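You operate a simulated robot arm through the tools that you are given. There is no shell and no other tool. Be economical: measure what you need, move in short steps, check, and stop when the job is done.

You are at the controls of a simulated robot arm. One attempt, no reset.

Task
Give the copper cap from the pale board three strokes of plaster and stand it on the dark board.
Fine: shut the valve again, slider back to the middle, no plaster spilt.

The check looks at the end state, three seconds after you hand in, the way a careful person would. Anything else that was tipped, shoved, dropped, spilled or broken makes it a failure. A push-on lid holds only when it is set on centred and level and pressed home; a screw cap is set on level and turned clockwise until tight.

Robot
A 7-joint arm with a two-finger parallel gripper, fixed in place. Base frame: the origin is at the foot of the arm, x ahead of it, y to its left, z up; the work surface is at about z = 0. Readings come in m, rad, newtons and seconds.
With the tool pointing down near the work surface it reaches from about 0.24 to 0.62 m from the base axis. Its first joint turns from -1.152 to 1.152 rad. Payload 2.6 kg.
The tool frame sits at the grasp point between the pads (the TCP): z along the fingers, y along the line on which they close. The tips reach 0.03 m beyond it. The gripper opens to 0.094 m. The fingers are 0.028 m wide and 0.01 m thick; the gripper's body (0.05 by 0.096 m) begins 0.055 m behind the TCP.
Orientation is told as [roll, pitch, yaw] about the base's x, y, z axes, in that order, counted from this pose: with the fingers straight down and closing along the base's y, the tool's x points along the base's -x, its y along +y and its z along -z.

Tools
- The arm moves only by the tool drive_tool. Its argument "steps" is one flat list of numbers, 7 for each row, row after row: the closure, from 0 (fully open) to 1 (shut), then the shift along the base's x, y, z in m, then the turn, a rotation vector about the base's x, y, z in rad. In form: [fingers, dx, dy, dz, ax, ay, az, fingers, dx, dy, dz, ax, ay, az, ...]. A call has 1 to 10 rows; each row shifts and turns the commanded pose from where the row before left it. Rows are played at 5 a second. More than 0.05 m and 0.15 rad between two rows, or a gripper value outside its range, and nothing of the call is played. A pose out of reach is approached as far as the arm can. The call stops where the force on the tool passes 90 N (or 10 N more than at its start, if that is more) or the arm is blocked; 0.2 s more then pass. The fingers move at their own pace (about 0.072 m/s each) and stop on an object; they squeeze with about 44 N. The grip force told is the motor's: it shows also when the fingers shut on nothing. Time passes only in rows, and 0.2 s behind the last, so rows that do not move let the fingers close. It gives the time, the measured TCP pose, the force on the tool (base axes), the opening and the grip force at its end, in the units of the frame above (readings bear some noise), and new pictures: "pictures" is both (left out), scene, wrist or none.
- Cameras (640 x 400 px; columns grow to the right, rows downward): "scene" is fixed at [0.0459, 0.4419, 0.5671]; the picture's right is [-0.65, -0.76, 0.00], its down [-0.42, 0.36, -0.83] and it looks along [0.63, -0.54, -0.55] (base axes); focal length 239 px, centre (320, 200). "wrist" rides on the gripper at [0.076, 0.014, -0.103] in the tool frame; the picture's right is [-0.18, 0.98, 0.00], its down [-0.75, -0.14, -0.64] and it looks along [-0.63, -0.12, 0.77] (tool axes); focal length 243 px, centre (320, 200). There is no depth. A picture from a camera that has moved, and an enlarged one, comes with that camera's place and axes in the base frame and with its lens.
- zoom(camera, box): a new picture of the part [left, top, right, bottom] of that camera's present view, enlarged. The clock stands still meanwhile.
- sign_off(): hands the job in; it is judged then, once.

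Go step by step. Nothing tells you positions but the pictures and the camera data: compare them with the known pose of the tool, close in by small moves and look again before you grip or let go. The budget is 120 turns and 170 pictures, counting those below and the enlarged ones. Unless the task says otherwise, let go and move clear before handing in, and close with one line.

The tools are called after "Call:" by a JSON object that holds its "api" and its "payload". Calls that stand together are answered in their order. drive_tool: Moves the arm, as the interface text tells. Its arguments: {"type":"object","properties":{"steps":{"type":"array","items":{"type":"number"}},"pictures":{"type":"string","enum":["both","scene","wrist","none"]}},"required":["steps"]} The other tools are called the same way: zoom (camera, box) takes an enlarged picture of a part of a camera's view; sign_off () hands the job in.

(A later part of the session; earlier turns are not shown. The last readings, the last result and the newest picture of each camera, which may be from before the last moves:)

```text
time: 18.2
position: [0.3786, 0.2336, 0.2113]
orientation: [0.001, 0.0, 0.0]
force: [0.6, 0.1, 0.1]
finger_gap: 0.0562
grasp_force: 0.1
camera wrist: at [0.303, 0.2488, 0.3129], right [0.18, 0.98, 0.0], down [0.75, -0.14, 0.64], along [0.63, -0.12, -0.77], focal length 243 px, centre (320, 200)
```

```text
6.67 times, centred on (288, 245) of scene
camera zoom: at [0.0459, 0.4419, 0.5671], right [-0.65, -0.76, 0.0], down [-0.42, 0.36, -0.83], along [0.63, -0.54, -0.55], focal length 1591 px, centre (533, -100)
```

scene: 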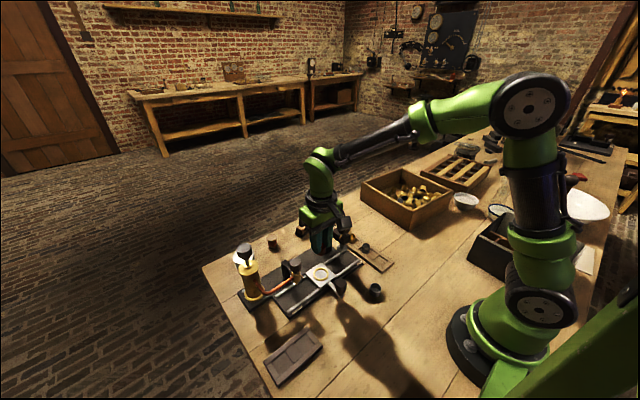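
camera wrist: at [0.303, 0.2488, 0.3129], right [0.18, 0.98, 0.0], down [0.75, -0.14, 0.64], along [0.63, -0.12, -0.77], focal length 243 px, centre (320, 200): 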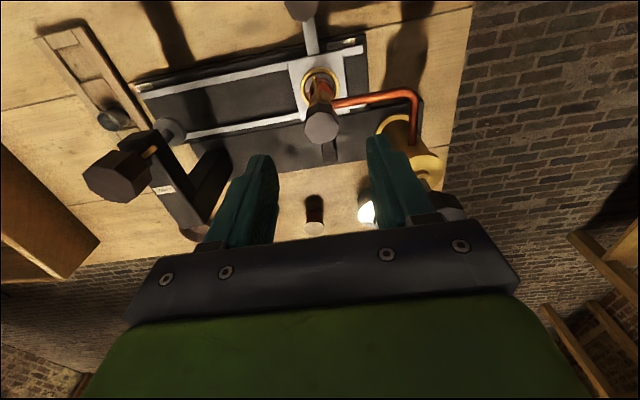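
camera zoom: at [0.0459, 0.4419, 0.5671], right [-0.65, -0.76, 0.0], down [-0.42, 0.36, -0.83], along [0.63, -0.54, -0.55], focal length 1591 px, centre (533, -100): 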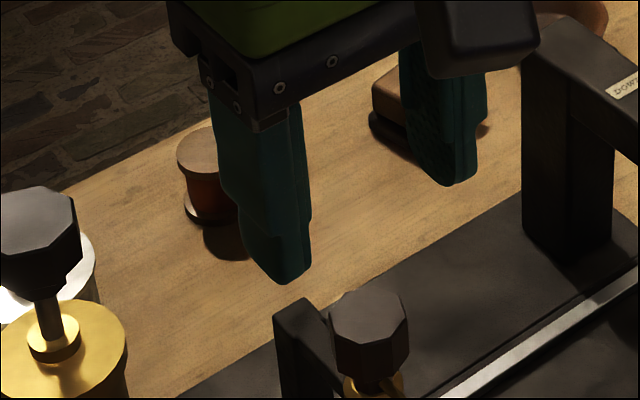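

The valve knob's top centre is near (0.380, 0.235), and the pointer is below it facing -x. I'll descend and grip the knob.

Call:
{"api": "drive_tool", "payload": {"steps": [0.4, 0.001, 0.002, -0.03, 0, 0, 0, 0.4, 0, 0, -0.035, 0, 0, 0, 0.4, 0, 0, 0, 0, 0, 0, 1, 0, 0, 0, 0, 0, 0, 1, 0, 0, 0, 0, 0, 0, 1, 0, 0, 0, 0, 0, 0], "pictures": "wrist"}}

Call:
{"api": "zoom", "payload": {"camera": "scene", "box": [240, 235, 336, 295]}}

Call:
{"api": "zoom", "payload": {"camera": "wrist", "box": [240, 80, 400, 180]}}

```text
time: 19.6
position: [0.3798, 0.2352, 0.1454]
orientation: [0.0, -0.001, 0.0]
force: [0.4, -0.2, -4.5]
finger_gap: 0.0278
grasp_force: 44.6
camera wrist: at [0.3036, 0.2497, 0.2479], right [0.18, 0.98, 0.0], down [0.75, -0.14, 0.64], along [0.63, -0.12, -0.77], focal length 243 px, centre (320, 200)
```

wrist: 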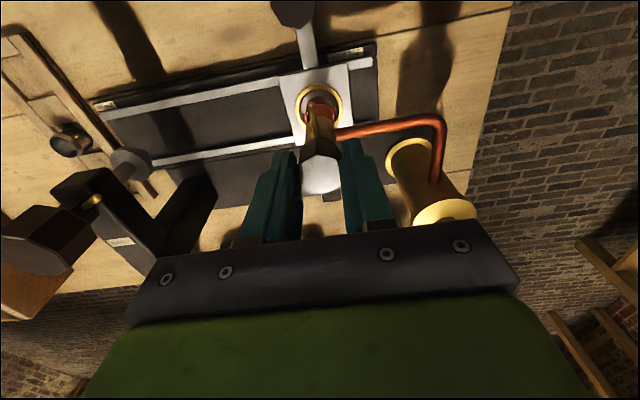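

```text
6.67 times, centred on (288, 265) of scene
camera zoom: at [0.0459, 0.4419, 0.5671], right [-0.65, -0.76, 0.0], down [-0.42, 0.36, -0.83], along [0.63, -0.54, -0.55], focal length 1591 px, centre (533, -233)
```

zoom: 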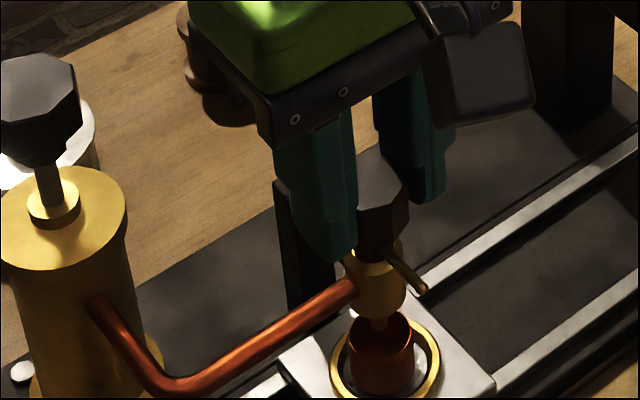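

```text
4.00 times, centred on (320, 130) of wrist
camera zoom: at [0.3036, 0.2497, 0.2479], right [0.18, 0.98, 0.0], down [0.75, -0.14, 0.64], along [0.63, -0.12, -0.77], focal length 970 px, centre (320, 480)
```

zoom: 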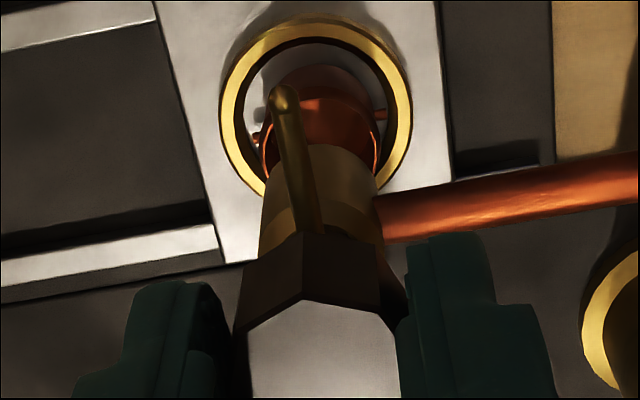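

The knob is firmly gripped. I'll try a small counter-clockwise turn (+z) and watch the pointer and force.

Call:
{"api": "drive_tool", "payload": {"steps": [1, 0, 0, 0, 0, 0, 0.12, 1, 0, 0, 0, 0, 0, 0.12, 1, 0, 0, 0, 0, 0, 0], "pictures": "wrist"}}

Call:
{"api": "zoom", "payload": {"camera": "scene", "box": [240, 235, 336, 295]}}

Call:
{"api": "zoom", "payload": {"camera": "wrist", "box": [240, 80, 400, 180]}}

```text
time: 20.4
position: [0.3795, 0.2351, 0.1462]
orientation: [0.002, 0.003, 0.239]
force: [-1.0, -3.5, -3.7]
finger_gap: 0.0275
grasp_force: 44.7
camera wrist: at [0.3024, 0.2311, 0.2482], right [-0.06, 1.0, 0.0], down [0.77, 0.04, 0.64], along [0.64, 0.04, -0.77], focal length 243 px, centre (320, 200)
```

wrist: 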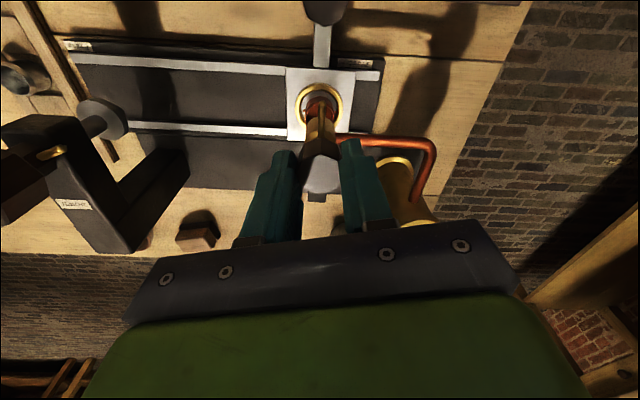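

```text
6.67 times, centred on (288, 265) of scene
camera zoom: at [0.0459, 0.4419, 0.5671], right [-0.65, -0.76, 0.0], down [-0.42, 0.36, -0.83], along [0.63, -0.54, -0.55], focal length 1591 px, centre (533, -233)
```

zoom: 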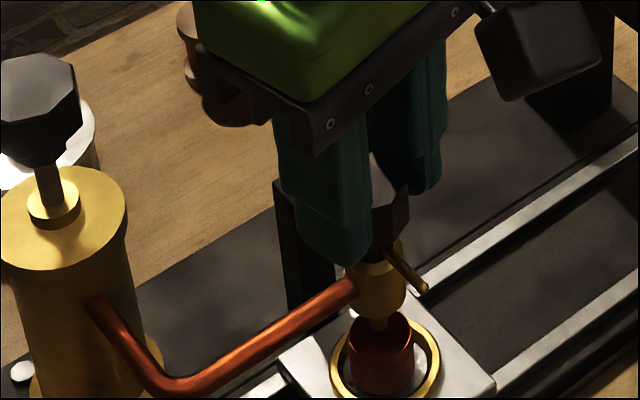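

```text
4.00 times, centred on (320, 130) of wrist
camera zoom: at [0.3024, 0.2311, 0.2482], right [-0.06, 1.0, 0.0], down [0.77, 0.04, 0.64], along [0.64, 0.04, -0.77], focal length 970 px, centre (320, 480)
```

zoom: 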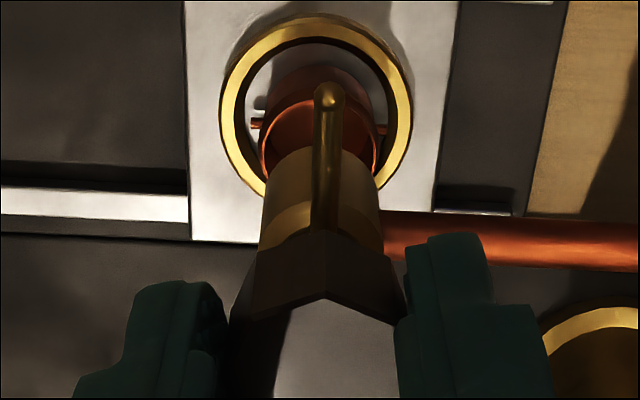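

The pointer didn't move counter-clockwise, so that side is the stop. I'll turn back and try clockwise.

Call:
{"api": "drive_tool", "payload": {"steps": [1, 0, 0, 0, 0, 0, -0.12, 1, 0, 0, 0, 0, 0, -0.12, 1, 0, 0, 0, 0, 0, -0.12, 1, 0, 0, 0, 0, 0, -0.12, 1, 0, 0, 0, 0, 0, 0], "pictures": "wrist"}}

Call:
{"api": "zoom", "payload": {"camera": "scene", "box": [240, 235, 336, 295]}}

Call:
{"api": "zoom", "payload": {"camera": "wrist", "box": [240, 80, 400, 180]}}

```text
time: 21.6
position: [0.3791, 0.2359, 0.1458]
orientation: [0.0, 0.0, -0.241]
force: [-0.9, -2.4, -9.4]
finger_gap: 0.0271
grasp_force: 45.1
camera wrist: at [0.3092, 0.2677, 0.2481], right [0.41, 0.91, 0.0], down [0.7, -0.32, 0.64], along [0.58, -0.27, -0.77], focal length 243 px, centre (320, 200)
```

wrist: 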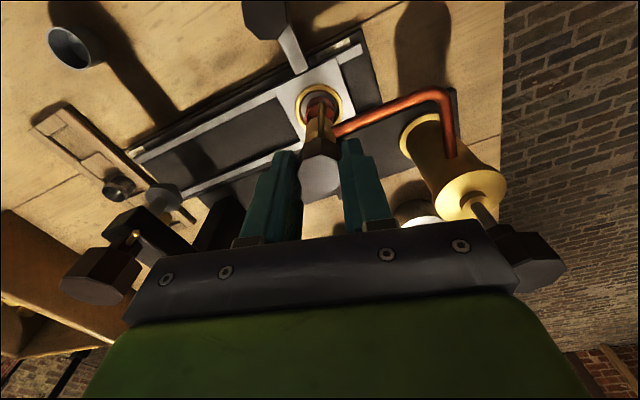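

```text
6.67 times, centred on (288, 265) of scene
camera zoom: at [0.046, 0.4419, 0.5671], right [-0.65, -0.76, 0.0], down [-0.42, 0.36, -0.83], along [0.63, -0.54, -0.55], focal length 1591 px, centre (533, -233)
```

zoom: 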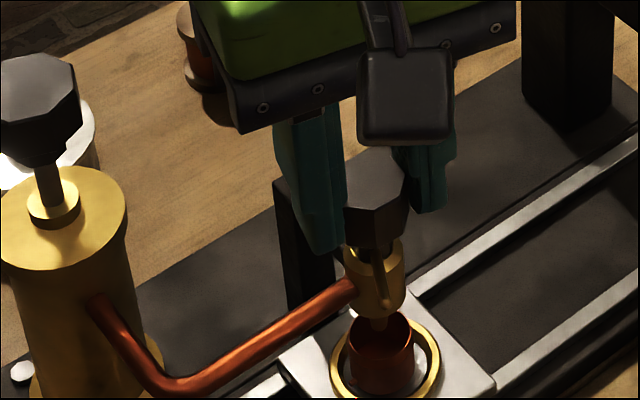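

```text
4.00 times, centred on (320, 130) of wrist
camera zoom: at [0.3092, 0.2677, 0.2481], right [0.41, 0.91, 0.0], down [0.7, -0.32, 0.64], along [0.58, -0.27, -0.77], focal length 970 px, centre (320, 480)
```

zoom: 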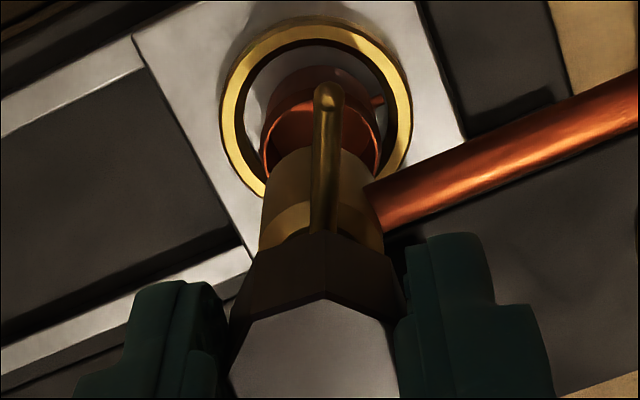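

Clockwise turns the valve, and the pointer follows. I'll continue toward a quarter turn.

Call:
{"api": "drive_tool", "payload": {"steps": [1, 0, 0, 0, 0, 0, -0.13, 1, 0, 0, 0, 0, 0, -0.13, 1, 0, 0, 0, 0, 0, -0.13, 1, 0, 0, 0, 0, 0, -0.13, 1, 0, 0, 0, 0, 0, 0], "pictures": "wrist"}}

Call:
{"api": "zoom", "payload": {"camera": "scene", "box": [240, 235, 336, 295]}}

Call:
{"api": "zoom", "payload": {"camera": "wrist", "box": [240, 80, 400, 180]}}

```text
time: 22.8
position: [0.3778, 0.2352, 0.1454]
orientation: [0.0, 0.001, -0.759]
force: [-2.2, 0.7, -8.7]
finger_gap: 0.0273
grasp_force: 44.6
camera wrist: at [0.3345, 0.2988, 0.2481], right [0.81, 0.59, 0.0], down [0.45, -0.62, 0.64], along [0.38, -0.52, -0.77], focal length 243 px, centre (320, 200)
```

wrist: 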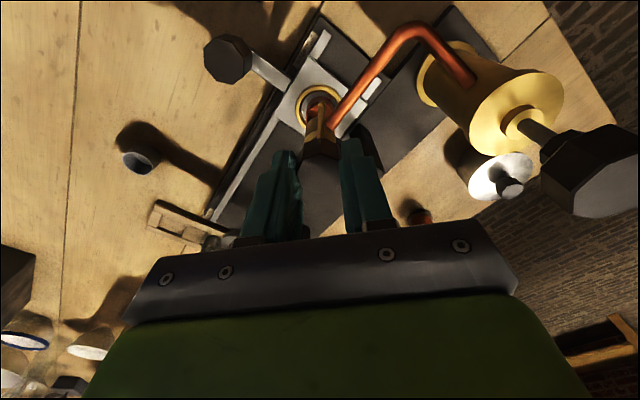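

```text
6.67 times, centred on (288, 265) of scene
camera zoom: at [0.046, 0.4419, 0.5671], right [-0.65, -0.76, 0.0], down [-0.42, 0.36, -0.83], along [0.63, -0.54, -0.55], focal length 1591 px, centre (533, -233)
```

zoom: 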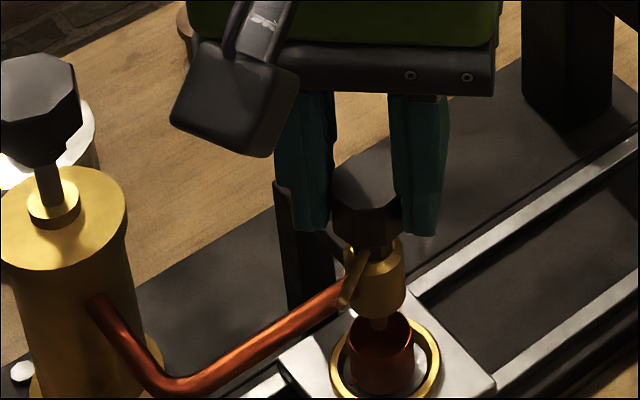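

```text
4.00 times, centred on (320, 130) of wrist
camera zoom: at [0.3345, 0.2988, 0.2481], right [0.81, 0.59, 0.0], down [0.45, -0.62, 0.64], along [0.38, -0.52, -0.77], focal length 970 px, centre (320, 480)
```

zoom: 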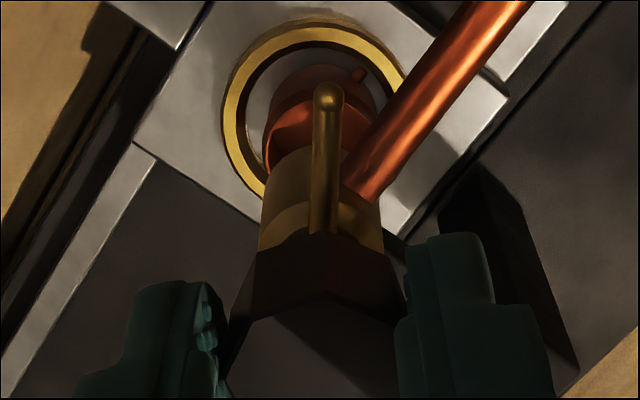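

It's turned by about 1.0 rad so far. I'll finish to about 1.57 rad, until the pointer is in line with the pipe.

Call:
{"api": "drive_tool", "payload": {"steps": [1, 0, 0, 0, 0, 0, -0.14, 1, 0, 0, 0, 0, 0, -0.14, 1, 0, 0, 0, 0, 0, -0.14, 1, 0, 0, 0, 0, 0, -0.14, 1, 0, 0, 0, 0, 0, 0], "pictures": "wrist"}}

Call:
{"api": "zoom", "payload": {"camera": "scene", "box": [240, 235, 336, 295]}}

Call:
{"api": "zoom", "payload": {"camera": "wrist", "box": [240, 80, 400, 180]}}

```text
time: 24.0
position: [0.3804, 0.2365, 0.1445]
orientation: [0.001, 0.0, -1.322]
force: [3.3, 7.9, -17.5]
finger_gap: 0.0273
grasp_force: 45.2
camera wrist: at [0.3752, 0.3135, 0.2482], right [1.0, 0.06, 0.0], down [0.05, -0.77, 0.64], along [0.04, -0.64, -0.77], focal length 243 px, centre (320, 200)
```

wrist: 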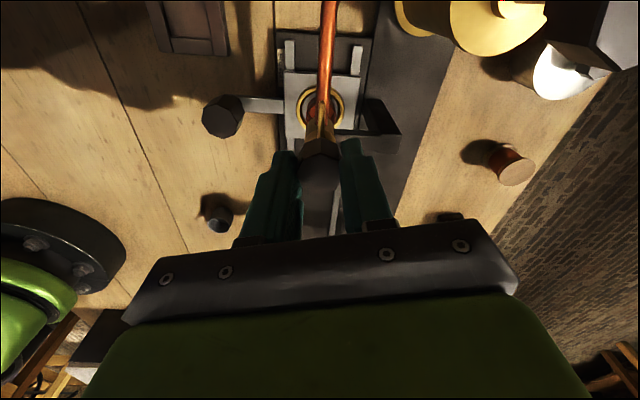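

```text
6.67 times, centred on (288, 265) of scene
camera zoom: at [0.046, 0.4419, 0.567], right [-0.65, -0.76, 0.0], down [-0.42, 0.36, -0.83], along [0.63, -0.54, -0.55], focal length 1591 px, centre (533, -233)
```

zoom: 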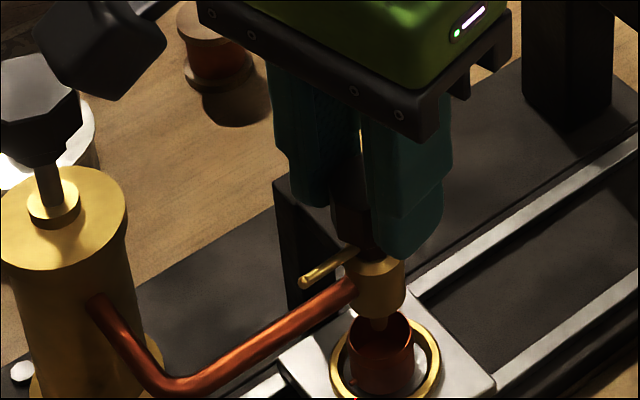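

```text
4.00 times, centred on (320, 130) of wrist
camera zoom: at [0.3752, 0.3135, 0.2482], right [1.0, 0.06, 0.0], down [0.05, -0.77, 0.64], along [0.04, -0.64, -0.77], focal length 970 px, centre (320, 480)
```

zoom: 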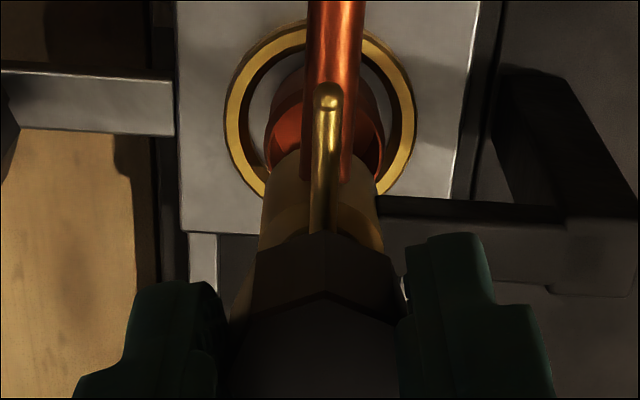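

The pointer now lines up with the pipe, so the valve is open. I'll release, rise and move over the pump knob at about (0.44, 0.32).

Call:
{"api": "drive_tool", "payload": {"steps": [0.4, 0, 0, 0, 0, 0, 0, 0.4, 0, 0, 0, 0, 0, 0, 0.4, 0, 0, 0.04, 0, 0, 0, 0.4, 0, 0, 0.04, 0, 0, 0, 0.4, 0, 0, 0.04, 0, 0, 0, 0.4, 0.02, 0.028, 0, 0, 0, 0, 0.4, 0.02, 0.028, 0, 0, 0, 0, 0.4, 0.02, 0.028, 0, 0, 0, 0, 0.4, 0, 0, 0, 0, 0, 0], "pictures": "wrist"}}

Call:
{"api": "zoom", "payload": {"camera": "scene", "box": [210, 205, 338, 285]}}

Call:
{"api": "zoom", "payload": {"camera": "wrist", "box": [240, 80, 400, 180]}}

```text
time: 26.0
position: [0.4403, 0.3203, 0.2658]
orientation: [0.0, 0.0, -1.319]
force: [-0.3, 0.2, -0.1]
finger_gap: 0.0563
grasp_force: 0.1
camera wrist: at [0.4354, 0.3979, 0.3682], right [1.0, 0.07, 0.0], down [0.05, -0.76, 0.64], along [0.04, -0.64, -0.77], focal length 243 px, centre (320, 200)
```

wrist: 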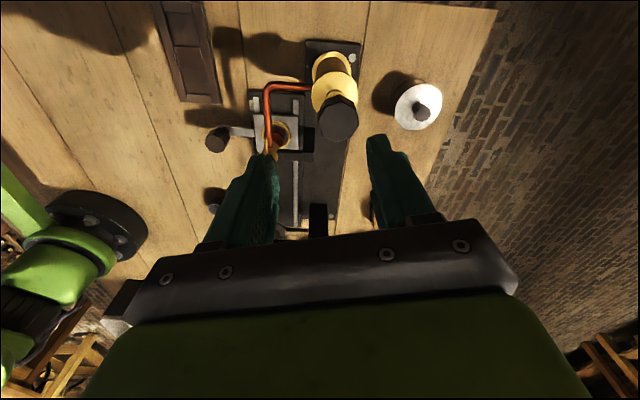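

```text
5.00 times, centred on (274, 245) of scene
camera zoom: at [0.0459, 0.4419, 0.5671], right [-0.65, -0.76, 0.0], down [-0.42, 0.36, -0.83], along [0.63, -0.54, -0.55], focal length 1193 px, centre (550, -25)
```

zoom: 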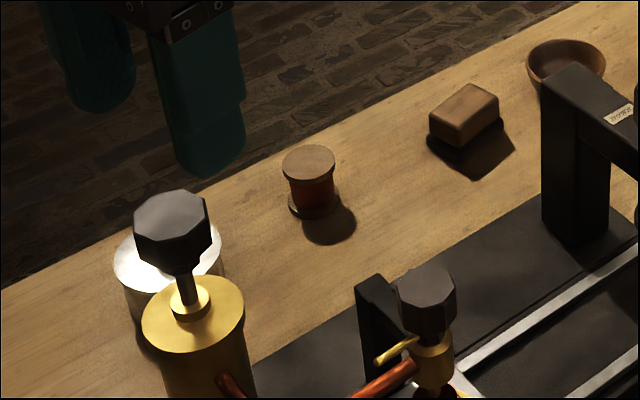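

```text
4.00 times, centred on (320, 130) of wrist
camera zoom: at [0.4354, 0.3979, 0.3682], right [1.0, 0.07, 0.0], down [0.05, -0.76, 0.64], along [0.04, -0.64, -0.77], focal length 970 px, centre (320, 480)
```

zoom: 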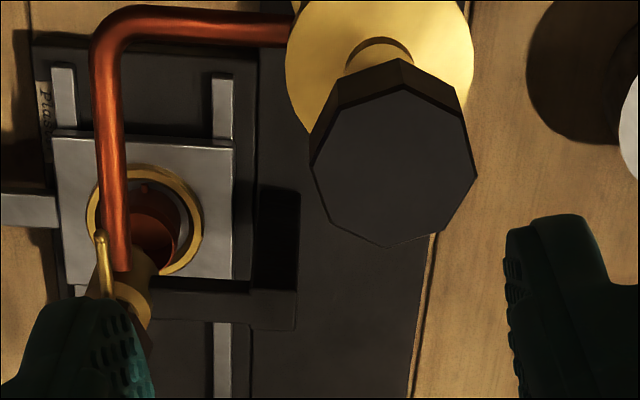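

The pump knob is near (0.455, 0.321), top about 0.178. I'll centre and descend in two steps.

Call:
{"api": "drive_tool", "payload": {"steps": [0.3, 0.0147, 0.002, 0, 0, 0, 0, 0.3, 0, 0, -0.035, 0, 0, 0, 0.3, 0, 0, 0, 0, 0, 0], "pictures": "wrist"}}

Call:
{"api": "zoom", "payload": {"camera": "scene", "box": [210, 205, 306, 265]}}

Call:
{"api": "zoom", "payload": {"camera": "wrist", "box": [240, 80, 400, 180]}}

```text
time: 26.8
position: [0.4537, 0.3213, 0.2315]
orientation: [0.001, 0.002, -1.318]
force: [0.7, 0.3, -0.1]
finger_gap: 0.0658
grasp_force: 0.0
camera wrist: at [0.4503, 0.3998, 0.3337], right [1.0, 0.07, 0.0], down [0.05, -0.77, 0.64], along [0.04, -0.64, -0.77], focal length 243 px, centre (320, 200)
```

wrist: 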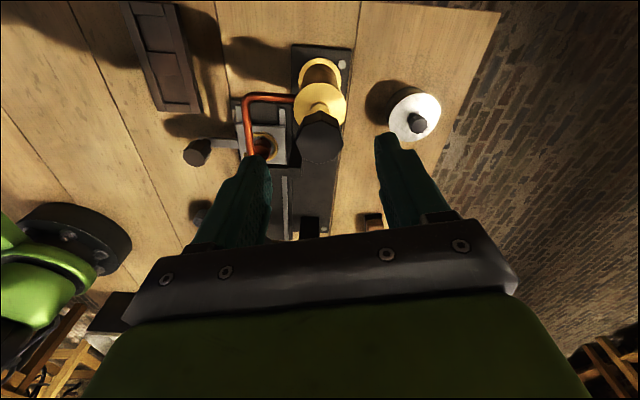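

```text
6.67 times, centred on (258, 235) of scene
camera zoom: at [0.0459, 0.4419, 0.5671], right [-0.65, -0.76, 0.0], down [-0.42, 0.36, -0.83], along [0.63, -0.54, -0.55], focal length 1591 px, centre (733, -33)
```

zoom: 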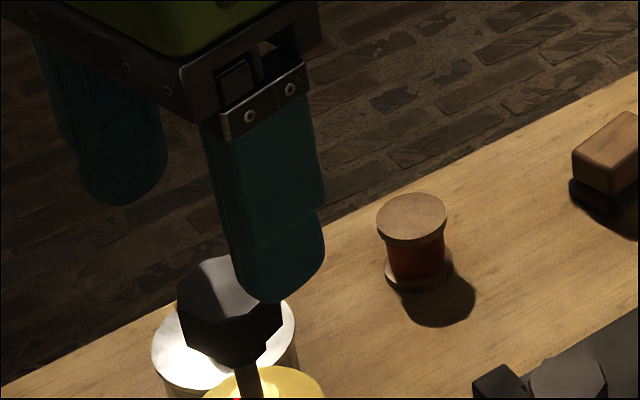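

```text
4.00 times, centred on (320, 130) of wrist
camera zoom: at [0.4503, 0.3998, 0.3337], right [1.0, 0.07, 0.0], down [0.05, -0.77, 0.64], along [0.04, -0.64, -0.77], focal length 970 px, centre (320, 480)
```

zoom: 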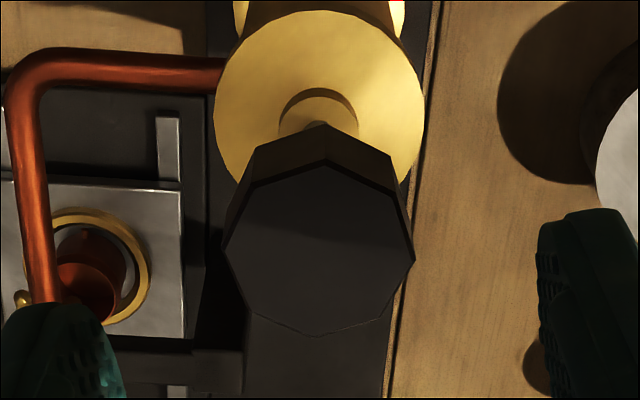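

It's centred over the pump knob, so I'll descend and grip.

Call:
{"api": "drive_tool", "payload": {"steps": [0.3, 0.0005, 0.001, -0.02, 0, 0, 0, 0.3, 0, 0, -0.02, 0, 0, 0, 0.3, 0, 0, 0, 0, 0, 0, 1, 0, 0, 0, 0, 0, 0, 1, 0, 0, 0, 0, 0, 0, 1, 0, 0, 0, 0, 0, 0], "pictures": "none"}}

Call:
{"api": "zoom", "payload": {"camera": "scene", "box": [210, 215, 306, 275]}}

```text
time: 28.2
position: [0.4541, 0.3232, 0.1901]
orientation: [-0.002, 0.0, -1.322]
force: [-13.1, -7.2, 0.9]
finger_gap: 0.0324
grasp_force: 45.7
```

```text
6.67 times, centred on (258, 245) of scene
camera zoom: at [0.0459, 0.4419, 0.5671], right [-0.65, -0.76, 0.0], down [-0.42, 0.36, -0.83], along [0.63, -0.54, -0.55], focal length 1591 px, centre (733, -100)
```

zoom: 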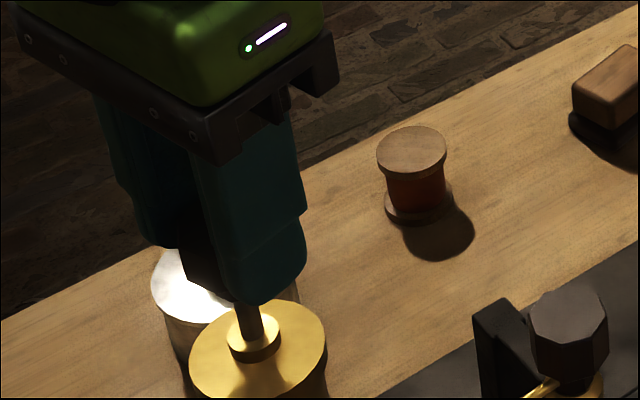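

The grip is good. I'll press down carefully to feel the stroke.

Call:
{"api": "drive_tool", "payload": {"steps": [1, -0.001, -0.0005, -0.005, 0, 0, 0, 1, 0, 0, -0.005, 0, 0, 0, 1, 0, 0, 0, 0, 0, 0], "pictures": "none"}}

Call:
{"api": "zoom", "payload": {"camera": "scene", "box": [210, 215, 338, 295]}}

```text
time: 29.0
position: [0.4538, 0.3221, 0.1829]
orientation: [0.006, 0.001, -1.32]
force: [5.1, 8.4, 2.4]
finger_gap: 0.033
grasp_force: 45.1
```

```text
5.00 times, centred on (274, 255) of scene
camera zoom: at [0.0459, 0.4419, 0.5671], right [-0.65, -0.76, 0.0], down [-0.42, 0.36, -0.83], along [0.63, -0.54, -0.55], focal length 1193 px, centre (550, -75)
```

zoom: 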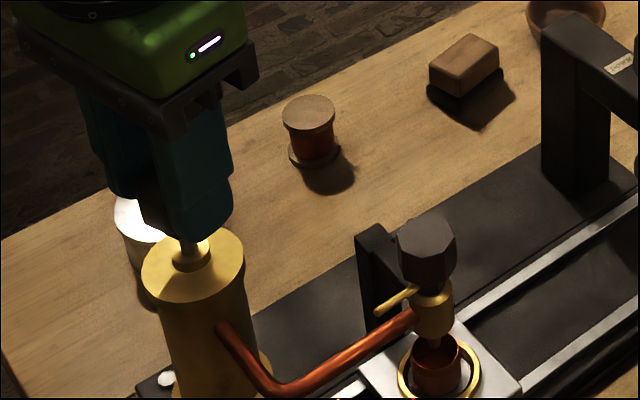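

The plunger moves down easily. I'll continue to the bottom of the stroke.

Call:
{"api": "drive_tool", "payload": {"steps": [1, 0, 0, -0.004, 0, 0, 0, 1, 0, 0, -0.004, 0, 0, 0, 1, 0, 0, 0, 0, 0, 0], "pictures": "none"}}

Call:
{"api": "zoom", "payload": {"camera": "scene", "box": [210, 225, 338, 305]}}

```text
time: 29.8
position: [0.4532, 0.3236, 0.175]
orientation: [0.002, 0.002, -1.318]
force: [14.3, 15.4, 5.6]
finger_gap: 0.0328
grasp_force: 44.7
```

```text
5.00 times, centred on (274, 265) of scene
camera zoom: at [0.0459, 0.4419, 0.5671], right [-0.65, -0.76, 0.0], down [-0.42, 0.36, -0.83], along [0.63, -0.54, -0.55], focal length 1193 px, centre (550, -125)
```

zoom: 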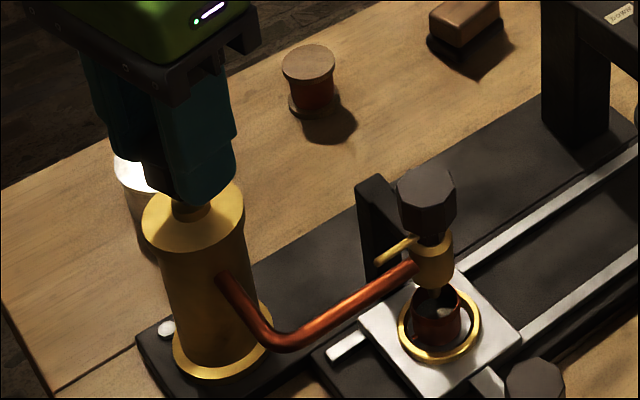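

Call:
{"api": "drive_tool", "payload": {"steps": [1, -0.001, -0.001, -0.004, 0, 0, 0, 1, 0, 0, 0, 0, 0, 0], "pictures": "none"}}

Call:
{"api": "zoom", "payload": {"camera": "scene", "box": [222, 235, 318, 295]}}

```text
time: 30.4
position: [0.4544, 0.3214, 0.1707]
orientation: [0.011, 0.002, -1.316]
force: [23.1, 25.2, 6.9]
finger_gap: 0.0326
grasp_force: 44.7
```

```text
6.67 times, centred on (270, 265) of scene
camera zoom: at [0.0459, 0.4419, 0.5671], right [-0.65, -0.76, 0.0], down [-0.42, 0.36, -0.83], along [0.63, -0.54, -0.55], focal length 1591 px, centre (653, -233)
```

zoom: 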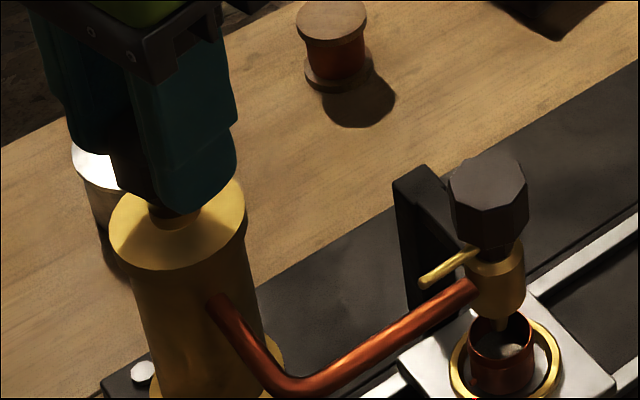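

Plaster has arrived in the cup. I'll ease the lateral strain and continue to the bottom stop.

Call:
{"api": "drive_tool", "payload": {"steps": [1, 0.0013, 0.0013, -0.003, 0, 0, 0, 1, 0, 0, -0.003, 0, 0, 0, 1, 0, 0, 0, 0, 0, 0], "pictures": "none"}}

Call:
{"api": "zoom", "payload": {"camera": "scene", "box": [222, 235, 318, 295]}}

```text
time: 31.2
position: [0.4546, 0.3221, 0.1672]
orientation: [0.005, 0.004, -1.322]
force: [-12.5, -4.7, 35.0]
finger_gap: 0.0331
grasp_force: 45.0
```

```text
6.67 times, centred on (270, 265) of scene
camera zoom: at [0.0457, 0.4417, 0.5672], right [-0.65, -0.76, 0.0], down [-0.42, 0.36, -0.83], along [0.63, -0.54, -0.55], focal length 1591 px, centre (653, -233)
```

zoom: 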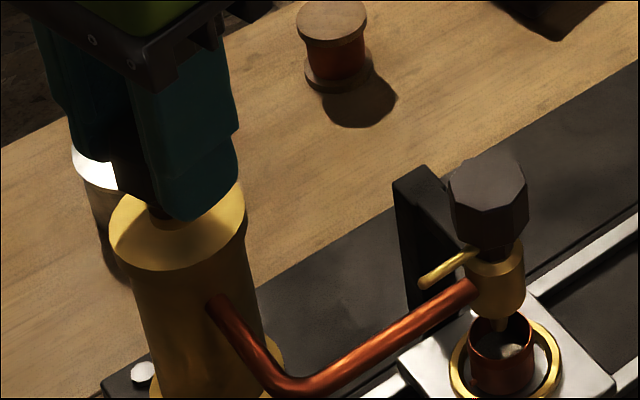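

The bottom stop is reached (35 N). I'll raise the plunger to the top of its stroke.

Call:
{"api": "drive_tool", "payload": {"steps": [1, -0.0003, 0, 0.006, 0, 0, 0, 1, 0, 0, 0.007, 0, 0, 0, 1, 0, 0, 0.007, 0, 0, 0, 1, 0, 0, 0.007, 0, 0, 0, 1, 0, 0, 0, 0, 0, 0], "pictures": "none"}}

Call:
{"api": "zoom", "payload": {"camera": "scene", "box": [222, 225, 318, 285]}}

```text
time: 32.4
position: [0.4536, 0.322, 0.1883]
orientation: [0.002, -0.002, -1.315]
force: [24.5, 20.7, -11.1]
finger_gap: 0.0329
grasp_force: 45.1
```

```text
6.67 times, centred on (270, 255) of scene
camera zoom: at [0.046, 0.442, 0.567], right [-0.65, -0.76, 0.0], down [-0.42, 0.36, -0.83], along [0.63, -0.54, -0.55], focal length 1591 px, centre (653, -167)
```

zoom: 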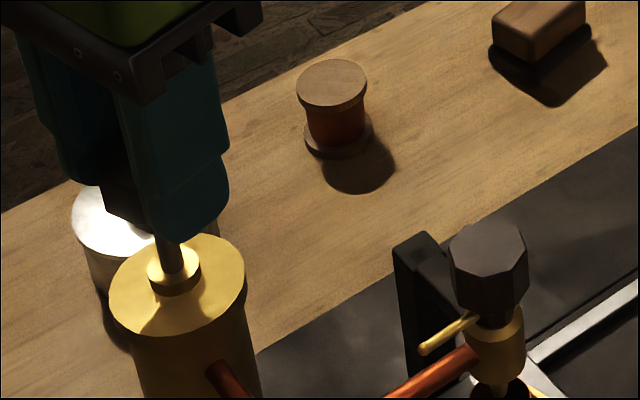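

Back near the top stop. I'll lift slightly more to be sure of a full return and relax the sideways strain.

Call:
{"api": "drive_tool", "payload": {"steps": [1, 0.0008, 0.0008, 0.002, 0, 0, 0, 1, 0, 0, 0, 0, 0, 0], "pictures": "none"}}

Call:
{"api": "zoom", "payload": {"camera": "scene", "box": [222, 235, 318, 295]}}

```text
time: 33.0
position: [0.4541, 0.3223, 0.189]
orientation: [-0.003, -0.002, -1.318]
force: [19.4, 16.3, -28.7]
finger_gap: 0.0329
grasp_force: 45.2
```

```text
6.67 times, centred on (270, 265) of scene
camera zoom: at [0.0461, 0.442, 0.5669], right [-0.65, -0.76, 0.0], down [-0.42, 0.36, -0.83], along [0.63, -0.54, -0.55], focal length 1591 px, centre (653, -233)
```

zoom: 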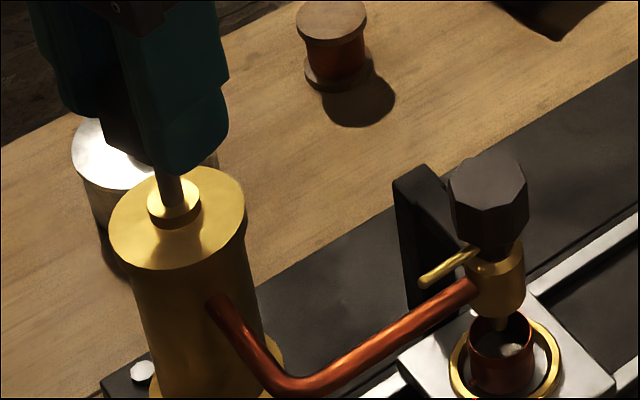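

The top stop is confirmed. Second stroke: full down, hold, then full up.

Call:
{"api": "drive_tool", "payload": {"steps": [1, 0.0005, 0.0005, -0.0057, 0, 0, 0, 1, 0, 0, -0.0057, 0, 0, 0, 1, 0, 0, -0.0057, 0, 0, 0, 1, 0, 0, -0.0057, 0, 0, 0, 1, 0, 0, -0.0057, 0, 0, 0, 1, 0, 0, 0, 0, 0, 0], "pictures": "none"}}

Call:
{"api": "drive_tool", "payload": {"steps": [1, 0, 0, 0.007, 0, 0, 0, 1, 0, 0, 0.007, 0, 0, 0, 1, 0, 0, 0.007, 0, 0, 0, 1, 0, 0, 0.007, 0, 0, 0, 1, 0, 0, 0, 0, 0, 0], "pictures": "none"}}

Call:
{"api": "zoom", "payload": {"camera": "scene", "box": [222, 235, 318, 295]}}

```text
time: 34.4
position: [0.4535, 0.3224, 0.1666]
orientation: [-0.001, 0.002, -1.326]
force: [-26.4, -23.2, 29.9]
finger_gap: 0.0331
grasp_force: 45.1
```

```text
time: 35.6
position: [0.4529, 0.3227, 0.1878]
orientation: [-0.005, -0.003, -1.32]
force: [-8.3, -8.1, -22.8]
finger_gap: 0.0327
grasp_force: 45.1
```

```text
6.67 times, centred on (270, 265) of scene
camera zoom: at [0.046, 0.442, 0.567], right [-0.65, -0.76, 0.0], down [-0.42, 0.36, -0.83], along [0.63, -0.54, -0.55], focal length 1591 px, centre (653, -233)
```

zoom: 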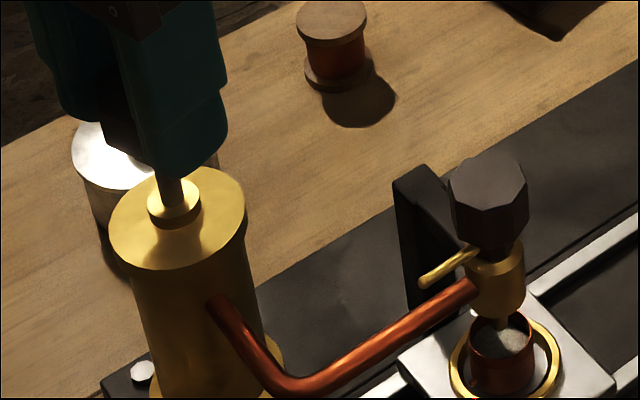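

The second stroke raised the level in the cup, and the plunger is back at the top stop. Now the third stroke.

Call:
{"api": "drive_tool", "payload": {"steps": [1, 0, 0, -0.0057, 0, 0, 0, 1, 0, 0, -0.0057, 0, 0, 0, 1, 0, 0, -0.0057, 0, 0, 0, 1, 0, 0, -0.0057, 0, 0, 0, 1, 0, 0, -0.0057, 0, 0, 0, 1, 0, 0, 0, 0, 0, 0], "pictures": "none"}}

Call:
{"api": "drive_tool", "payload": {"steps": [1, 0, 0, 0.007, 0, 0, 0, 1, 0, 0, 0.007, 0, 0, 0, 1, 0, 0, 0.007, 0, 0, 0, 1, 0, 0, 0.007, 0, 0, 0, 1, 0, 0, 0, 0, 0, 0], "pictures": "none"}}

Call:
{"api": "zoom", "payload": {"camera": "scene", "box": [222, 235, 318, 295]}}

```text
time: 37.0
position: [0.4546, 0.3234, 0.1674]
orientation: [0.0, 0.003, -1.324]
force: [-28.3, -23.8, 29.3]
finger_gap: 0.0327
grasp_force: 45.1
```

```text
time: 38.2
position: [0.4542, 0.324, 0.1874]
orientation: [-0.007, -0.001, -1.317]
force: [-6.9, -4.0, -23.6]
finger_gap: 0.0328
grasp_force: 44.8
```

```text
6.67 times, centred on (270, 265) of scene
camera zoom: at [0.0461, 0.442, 0.567], right [-0.65, -0.76, 0.0], down [-0.42, 0.36, -0.83], along [0.63, -0.54, -0.55], focal length 1591 px, centre (653, -233)
```

zoom: 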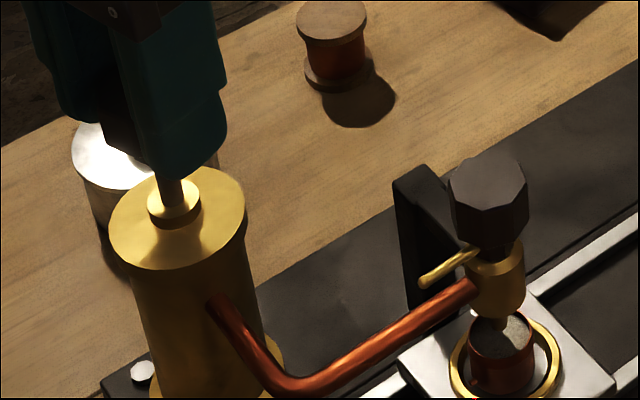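

Three strokes are done and the level is near the rim with no spill. I'll release, rise and return above the valve knob.

Call:
{"api": "drive_tool", "payload": {"steps": [0.3, 0, 0, 0, 0, 0, 0, 0.3, 0, 0, 0, 0, 0, 0, 0.3, 0, 0, 0.035, 0, 0, 0, 0.3, 0, 0, 0.035, 0, 0, 0, 0.4, -0.025, -0.0294, 0, 0, 0, 0, 0.4, -0.025, -0.0294, 0, 0, 0, 0, 0.4, -0.0255, -0.0293, 0, 0, 0, 0, 0.4, 0, 0, -0.04, 0, 0, 0, 0.4, 0, 0, 0, 0, 0, 0], "pictures": "wrist"}}

Call:
{"api": "zoom", "payload": {"camera": "wrist", "box": [240, 80, 400, 180]}}

Call:
{"api": "zoom", "payload": {"camera": "scene", "box": [222, 225, 318, 285]}}

```text
time: 40.2
position: [0.3777, 0.2358, 0.2206]
orientation: [0.002, 0.001, -1.32]
force: [-0.1, 0.4, 0.3]
finger_gap: 0.0563
grasp_force: 0.1
camera wrist: at [0.3741, 0.3136, 0.3232], right [1.0, 0.07, 0.0], down [0.05, -0.77, 0.64], along [0.04, -0.64, -0.77], focal length 243 px, centre (320, 200)
```

wrist: 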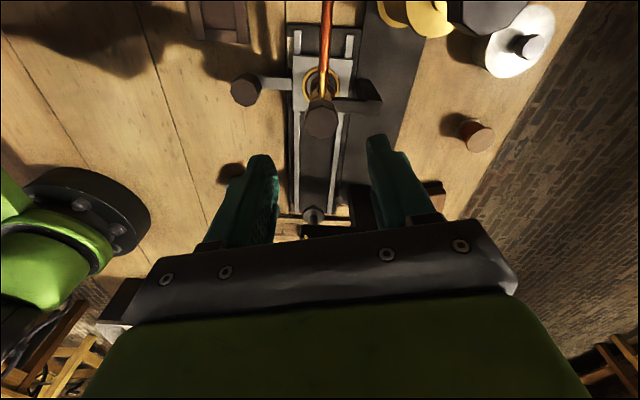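

```text
4.00 times, centred on (320, 130) of wrist
camera zoom: at [0.3741, 0.3136, 0.3232], right [1.0, 0.07, 0.0], down [0.05, -0.77, 0.64], along [0.04, -0.64, -0.77], focal length 970 px, centre (320, 480)
```

zoom: 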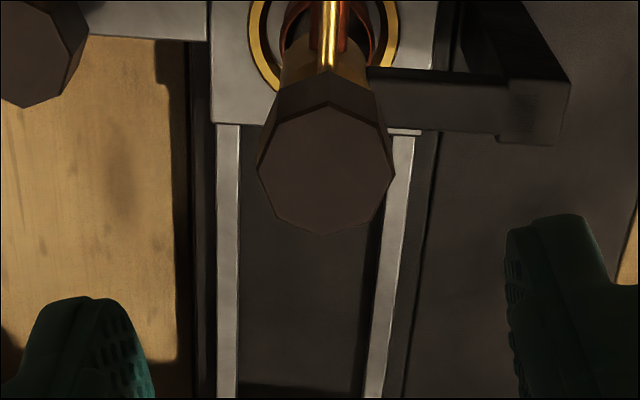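

```text
6.67 times, centred on (270, 255) of scene
camera zoom: at [0.0459, 0.4419, 0.5671], right [-0.65, -0.76, 0.0], down [-0.42, 0.36, -0.83], along [0.63, -0.54, -0.55], focal length 1591 px, centre (653, -167)
```

zoom: 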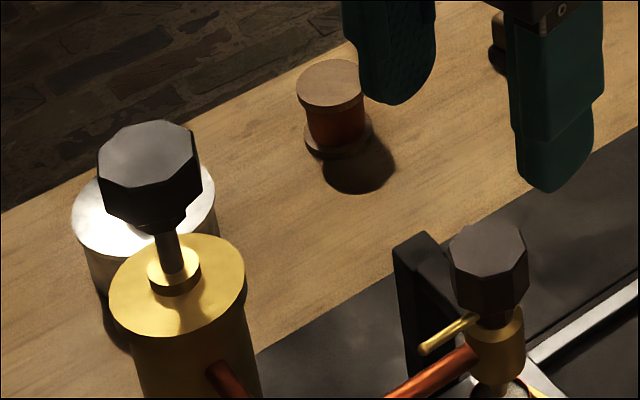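

The pump is at the top of its stroke and the valve knob is aligned below me. I'll descend and grip it again.

Call:
{"api": "drive_tool", "payload": {"steps": [0.4, 0, 0, -0.04, 0, 0, 0, 0.4, 0, 0, -0.035, 0, 0, 0, 0.4, 0, 0, 0, 0, 0, 0, 1, 0, 0, 0, 0, 0, 0, 1, 0, 0, 0, 0, 0, 0, 1, 0, 0, 0, 0, 0, 0, 1, 0, 0, 0, 0, 0, 0.13, 1, 0, 0, 0, 0, 0, 0.13, 1, 0, 0, 0, 0, 0, 0.13, 1, 0, 0, 0, 0, 0, 0], "pictures": "none"}}

Call:
{"api": "zoom", "payload": {"camera": "wrist", "box": [240, 80, 400, 180]}}

```text
time: 42.4
position: [0.3787, 0.2355, 0.145]
orientation: [0.001, 0.001, -0.927]
force: [11.1, 7.3, -10.1]
finger_gap: 0.0274
grasp_force: 45.2
```

```text
4.00 times, centred on (320, 130) of wrist
camera zoom: at [0.3455, 0.3056, 0.2479], right [0.9, 0.44, 0.0], down [0.34, -0.69, 0.64], along [0.28, -0.58, -0.77], focal length 970 px, centre (320, 480)
```

zoom: 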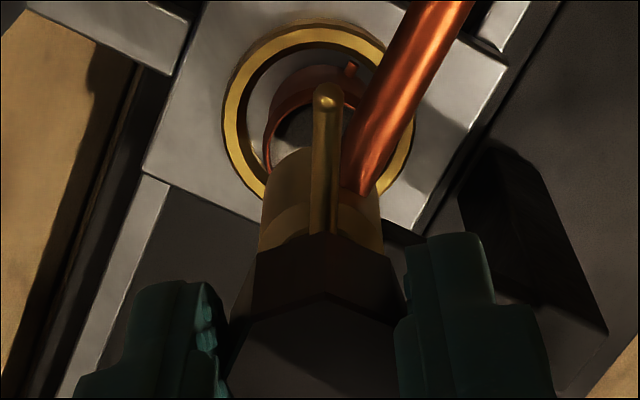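

The valve turns with the gripper. I'll continue counter-clockwise past the closed stop by a small margin.

Call:
{"api": "drive_tool", "payload": {"steps": [1, 0, 0, 0, 0, 0, 0.14, 1, 0, 0, 0, 0, 0, 0.14, 1, 0, 0, 0, 0, 0, 0.14, 1, 0, 0, 0, 0, 0, 0.14, 1, 0, 0, 0, 0, 0, 0.14, 1, 0, 0, 0, 0, 0, 0.14, 1, 0, 0, 0, 0, 0, 0.14, 1, 0, 0, 0, 0, 0, 0.14, 1, 0, 0, 0, 0, 0, 0.14, 1, 0, 0, 0, 0, 0, 0], "pictures": "none"}}

Call:
{"api": "zoom", "payload": {"camera": "wrist", "box": [240, 80, 400, 180]}}

Call:
{"api": "zoom", "payload": {"camera": "scene", "box": [240, 235, 336, 295]}}

```text
time: 44.6
position: [0.3793, 0.2344, 0.1458]
orientation: [0.002, 0.001, 0.331]
force: [-1.9, -0.3, -4.6]
finger_gap: 0.0277
grasp_force: 44.6
```

```text
4.00 times, centred on (320, 130) of wrist
camera zoom: at [0.3033, 0.2241, 0.2485], right [-0.14, 0.99, 0.0], down [0.76, 0.11, 0.64], along [0.63, 0.09, -0.77], focal length 970 px, centre (320, 480)
```

zoom: 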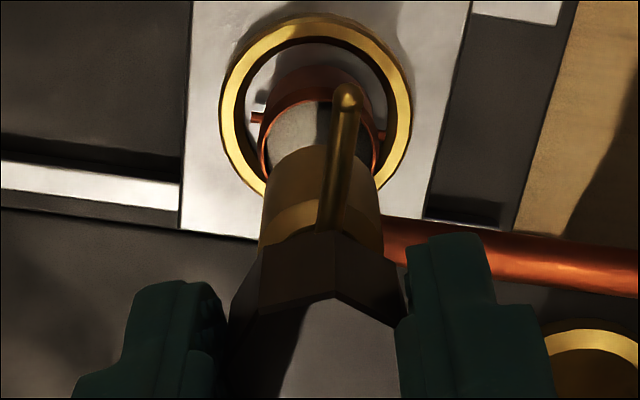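

```text
6.67 times, centred on (288, 265) of scene
camera zoom: at [0.046, 0.4419, 0.5671], right [-0.65, -0.76, 0.0], down [-0.42, 0.36, -0.83], along [0.63, -0.54, -0.55], focal length 1591 px, centre (533, -233)
```

zoom: 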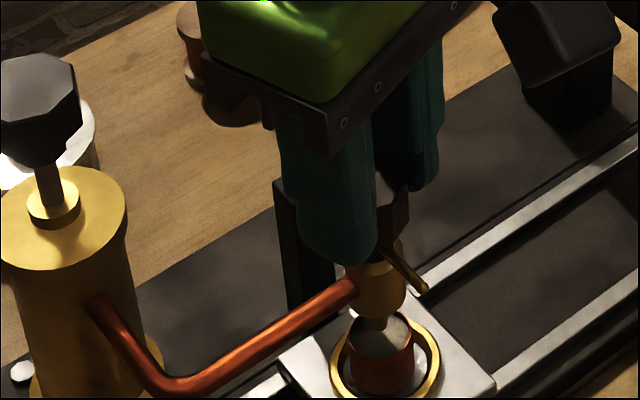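

The pointer is back in its original direction and hit the stop, so the valve is shut. I'll release, rise, straighten the yaw and go above the slider knob at (0.297, 0.234).

Call:
{"api": "drive_tool", "payload": {"steps": [0.4, 0, 0, 0, 0, 0, 0, 0.4, 0, 0, 0, 0, 0, 0, 0.4, 0, 0, 0.045, 0, 0, 0, 0.4, 0, 0, 0.045, 0, 0, 0, 0.4, -0.041, 0, 0, 0, 0, -0.11, 0.4, -0.0415, 0, 0, 0, 0, -0.11, 0.4, 0, 0, -0.04, 0, 0, -0.11, 0.4, 0, 0, -0.04, 0, 0, 0, 0.4, 0, 0, 0, 0, 0, 0], "pictures": "wrist"}}

Call:
{"api": "zoom", "payload": {"camera": "wrist", "box": [220, 60, 420, 185]}}

Call:
{"api": "zoom", "payload": {"camera": "scene", "box": [250, 235, 346, 295]}}

```text
time: 46.6
position: [0.297, 0.2355, 0.1561]
orientation: [0.001, 0.0, 0.0]
force: [-0.3, -0.3, -0.2]
finger_gap: 0.0563
grasp_force: 0.0
camera wrist: at [0.2213, 0.2493, 0.2579], right [0.18, 0.98, 0.0], down [0.75, -0.14, 0.64], along [0.63, -0.12, -0.77], focal length 243 px, centre (320, 200)
```

wrist: 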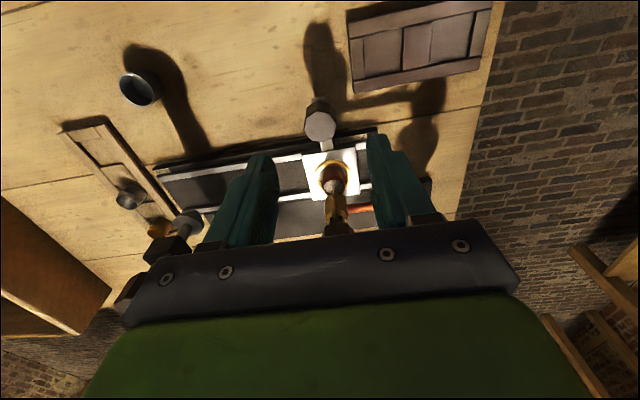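

```text
3.20 times, centred on (320, 122) of wrist
camera zoom: at [0.2213, 0.2493, 0.2579], right [0.18, 0.98, 0.0], down [0.75, -0.14, 0.64], along [0.63, -0.12, -0.77], focal length 776 px, centre (320, 448)
```

zoom: 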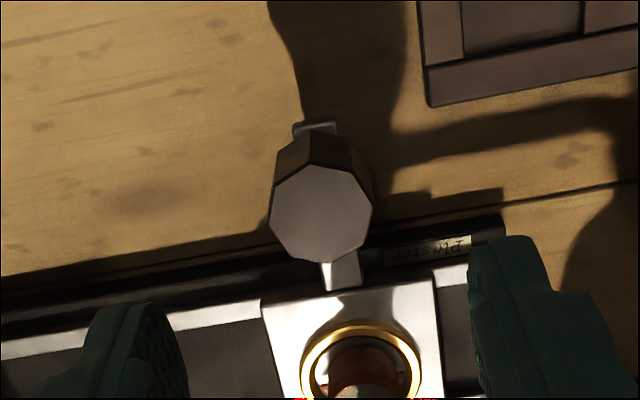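

```text
6.67 times, centred on (298, 265) of scene
camera zoom: at [0.0459, 0.4419, 0.5671], right [-0.65, -0.76, 0.0], down [-0.42, 0.36, -0.83], along [0.63, -0.54, -0.55], focal length 1591 px, centre (467, -233)
```

zoom: 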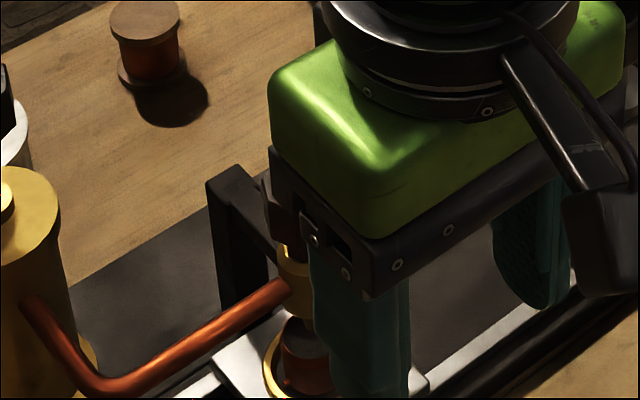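

The slider knob is directly below, so I'll descend and grip it.

Call:
{"api": "drive_tool", "payload": {"steps": [0.4, 0.0005, -0.0005, -0.04, 0, 0, 0, 0.4, 0, 0, -0.04, 0, 0, 0, 0.4, 0, 0, 0, 0, 0, 0, 1, 0, 0, 0, 0, 0, 0, 1, 0, 0, 0, 0, 0, 0, 1, 0, 0, 0, 0, 0, 0], "pictures": "none"}}

Call:
{"api": "drive_tool", "payload": {"steps": [1, 0, -0.004, 0, 0, 0, 0, 1, 0, -0.007, 0, 0, 0, 0, 1, 0, -0.009, 0, 0, 0, 0, 1, 0, -0.01, 0, 0, 0, 0, 1, 0, -0.01, 0, 0, 0, 0, 1, 0, -0.01, 0, 0, 0, 0, 1, 0, -0.01, 0, 0, 0, 0, 1, 0, -0.009, 0, 0, 0, 0, 1, 0, -0.006, 0, 0, 0, 0, 1, 0, 0, 0, 0, 0, 0], "pictures": "wrist"}}

Call:
{"api": "zoom", "payload": {"camera": "scene", "box": [260, 235, 388, 315]}}

```text
time: 48.0
position: [0.2979, 0.2352, 0.0768]
orientation: [0.001, 0.0, -0.001]
force: [1.3, 0.4, -7.2]
finger_gap: 0.0273
grasp_force: 44.7
```

```text
time: 50.2
position: [0.2979, 0.1589, 0.0774]
orientation: [0.0, -0.002, 0.002]
force: [19.6, -0.7, -25.8]
finger_gap: 0.0274
grasp_force: 44.6
camera wrist: at [0.2221, 0.1737, 0.1784], right [0.18, 0.98, 0.0], down [0.75, -0.14, 0.64], along [0.63, -0.12, -0.77], focal length 243 px, centre (320, 200)
```

wrist: 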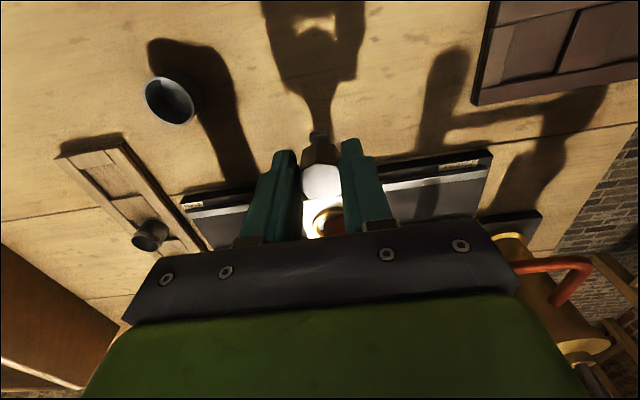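

```text
5.00 times, centred on (324, 275) of scene
camera zoom: at [0.046, 0.4419, 0.567], right [-0.65, -0.76, 0.0], down [-0.42, 0.36, -0.83], along [0.63, -0.54, -0.55], focal length 1193 px, centre (300, -175)
```

zoom: 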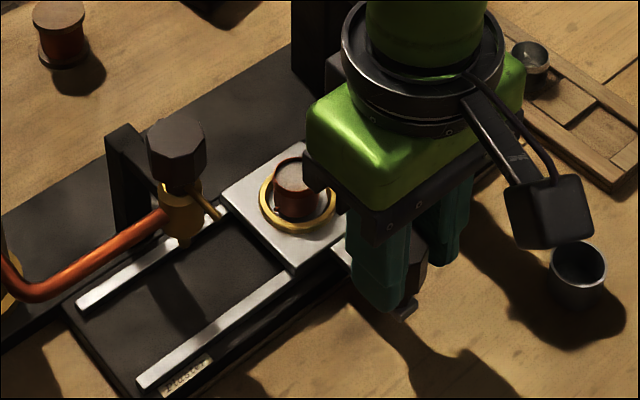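

The slider is about 2 mm short of its original middle position. I'll nudge it, compare, then release.

Call:
{"api": "drive_tool", "payload": {"steps": [1, 0, -0.0018, 0, 0, 0, 0, 1, 0, 0, 0, 0, 0, 0], "pictures": "none"}}

Call:
{"api": "zoom", "payload": {"camera": "scene", "box": [260, 235, 388, 315]}}

```text
time: 50.8
position: [0.297, 0.1578, 0.0764]
orientation: [0.002, -0.001, 0.002]
force: [18.8, -1.5, -21.7]
finger_gap: 0.0272
grasp_force: 45.1
```

```text
5.00 times, centred on (324, 275) of scene
camera zoom: at [0.046, 0.4419, 0.567], right [-0.65, -0.76, 0.0], down [-0.42, 0.36, -0.83], along [0.63, -0.54, -0.55], focal length 1193 px, centre (300, -175)
```

zoom: 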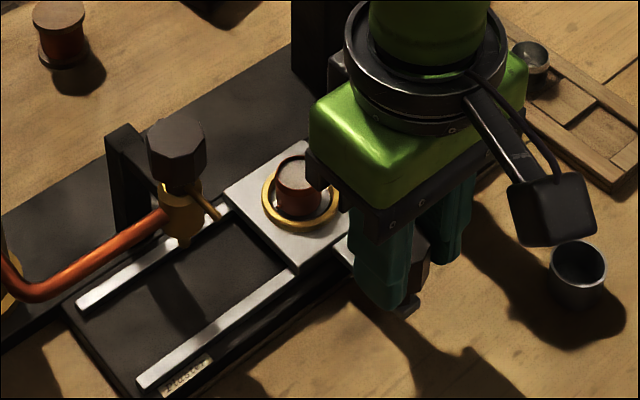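

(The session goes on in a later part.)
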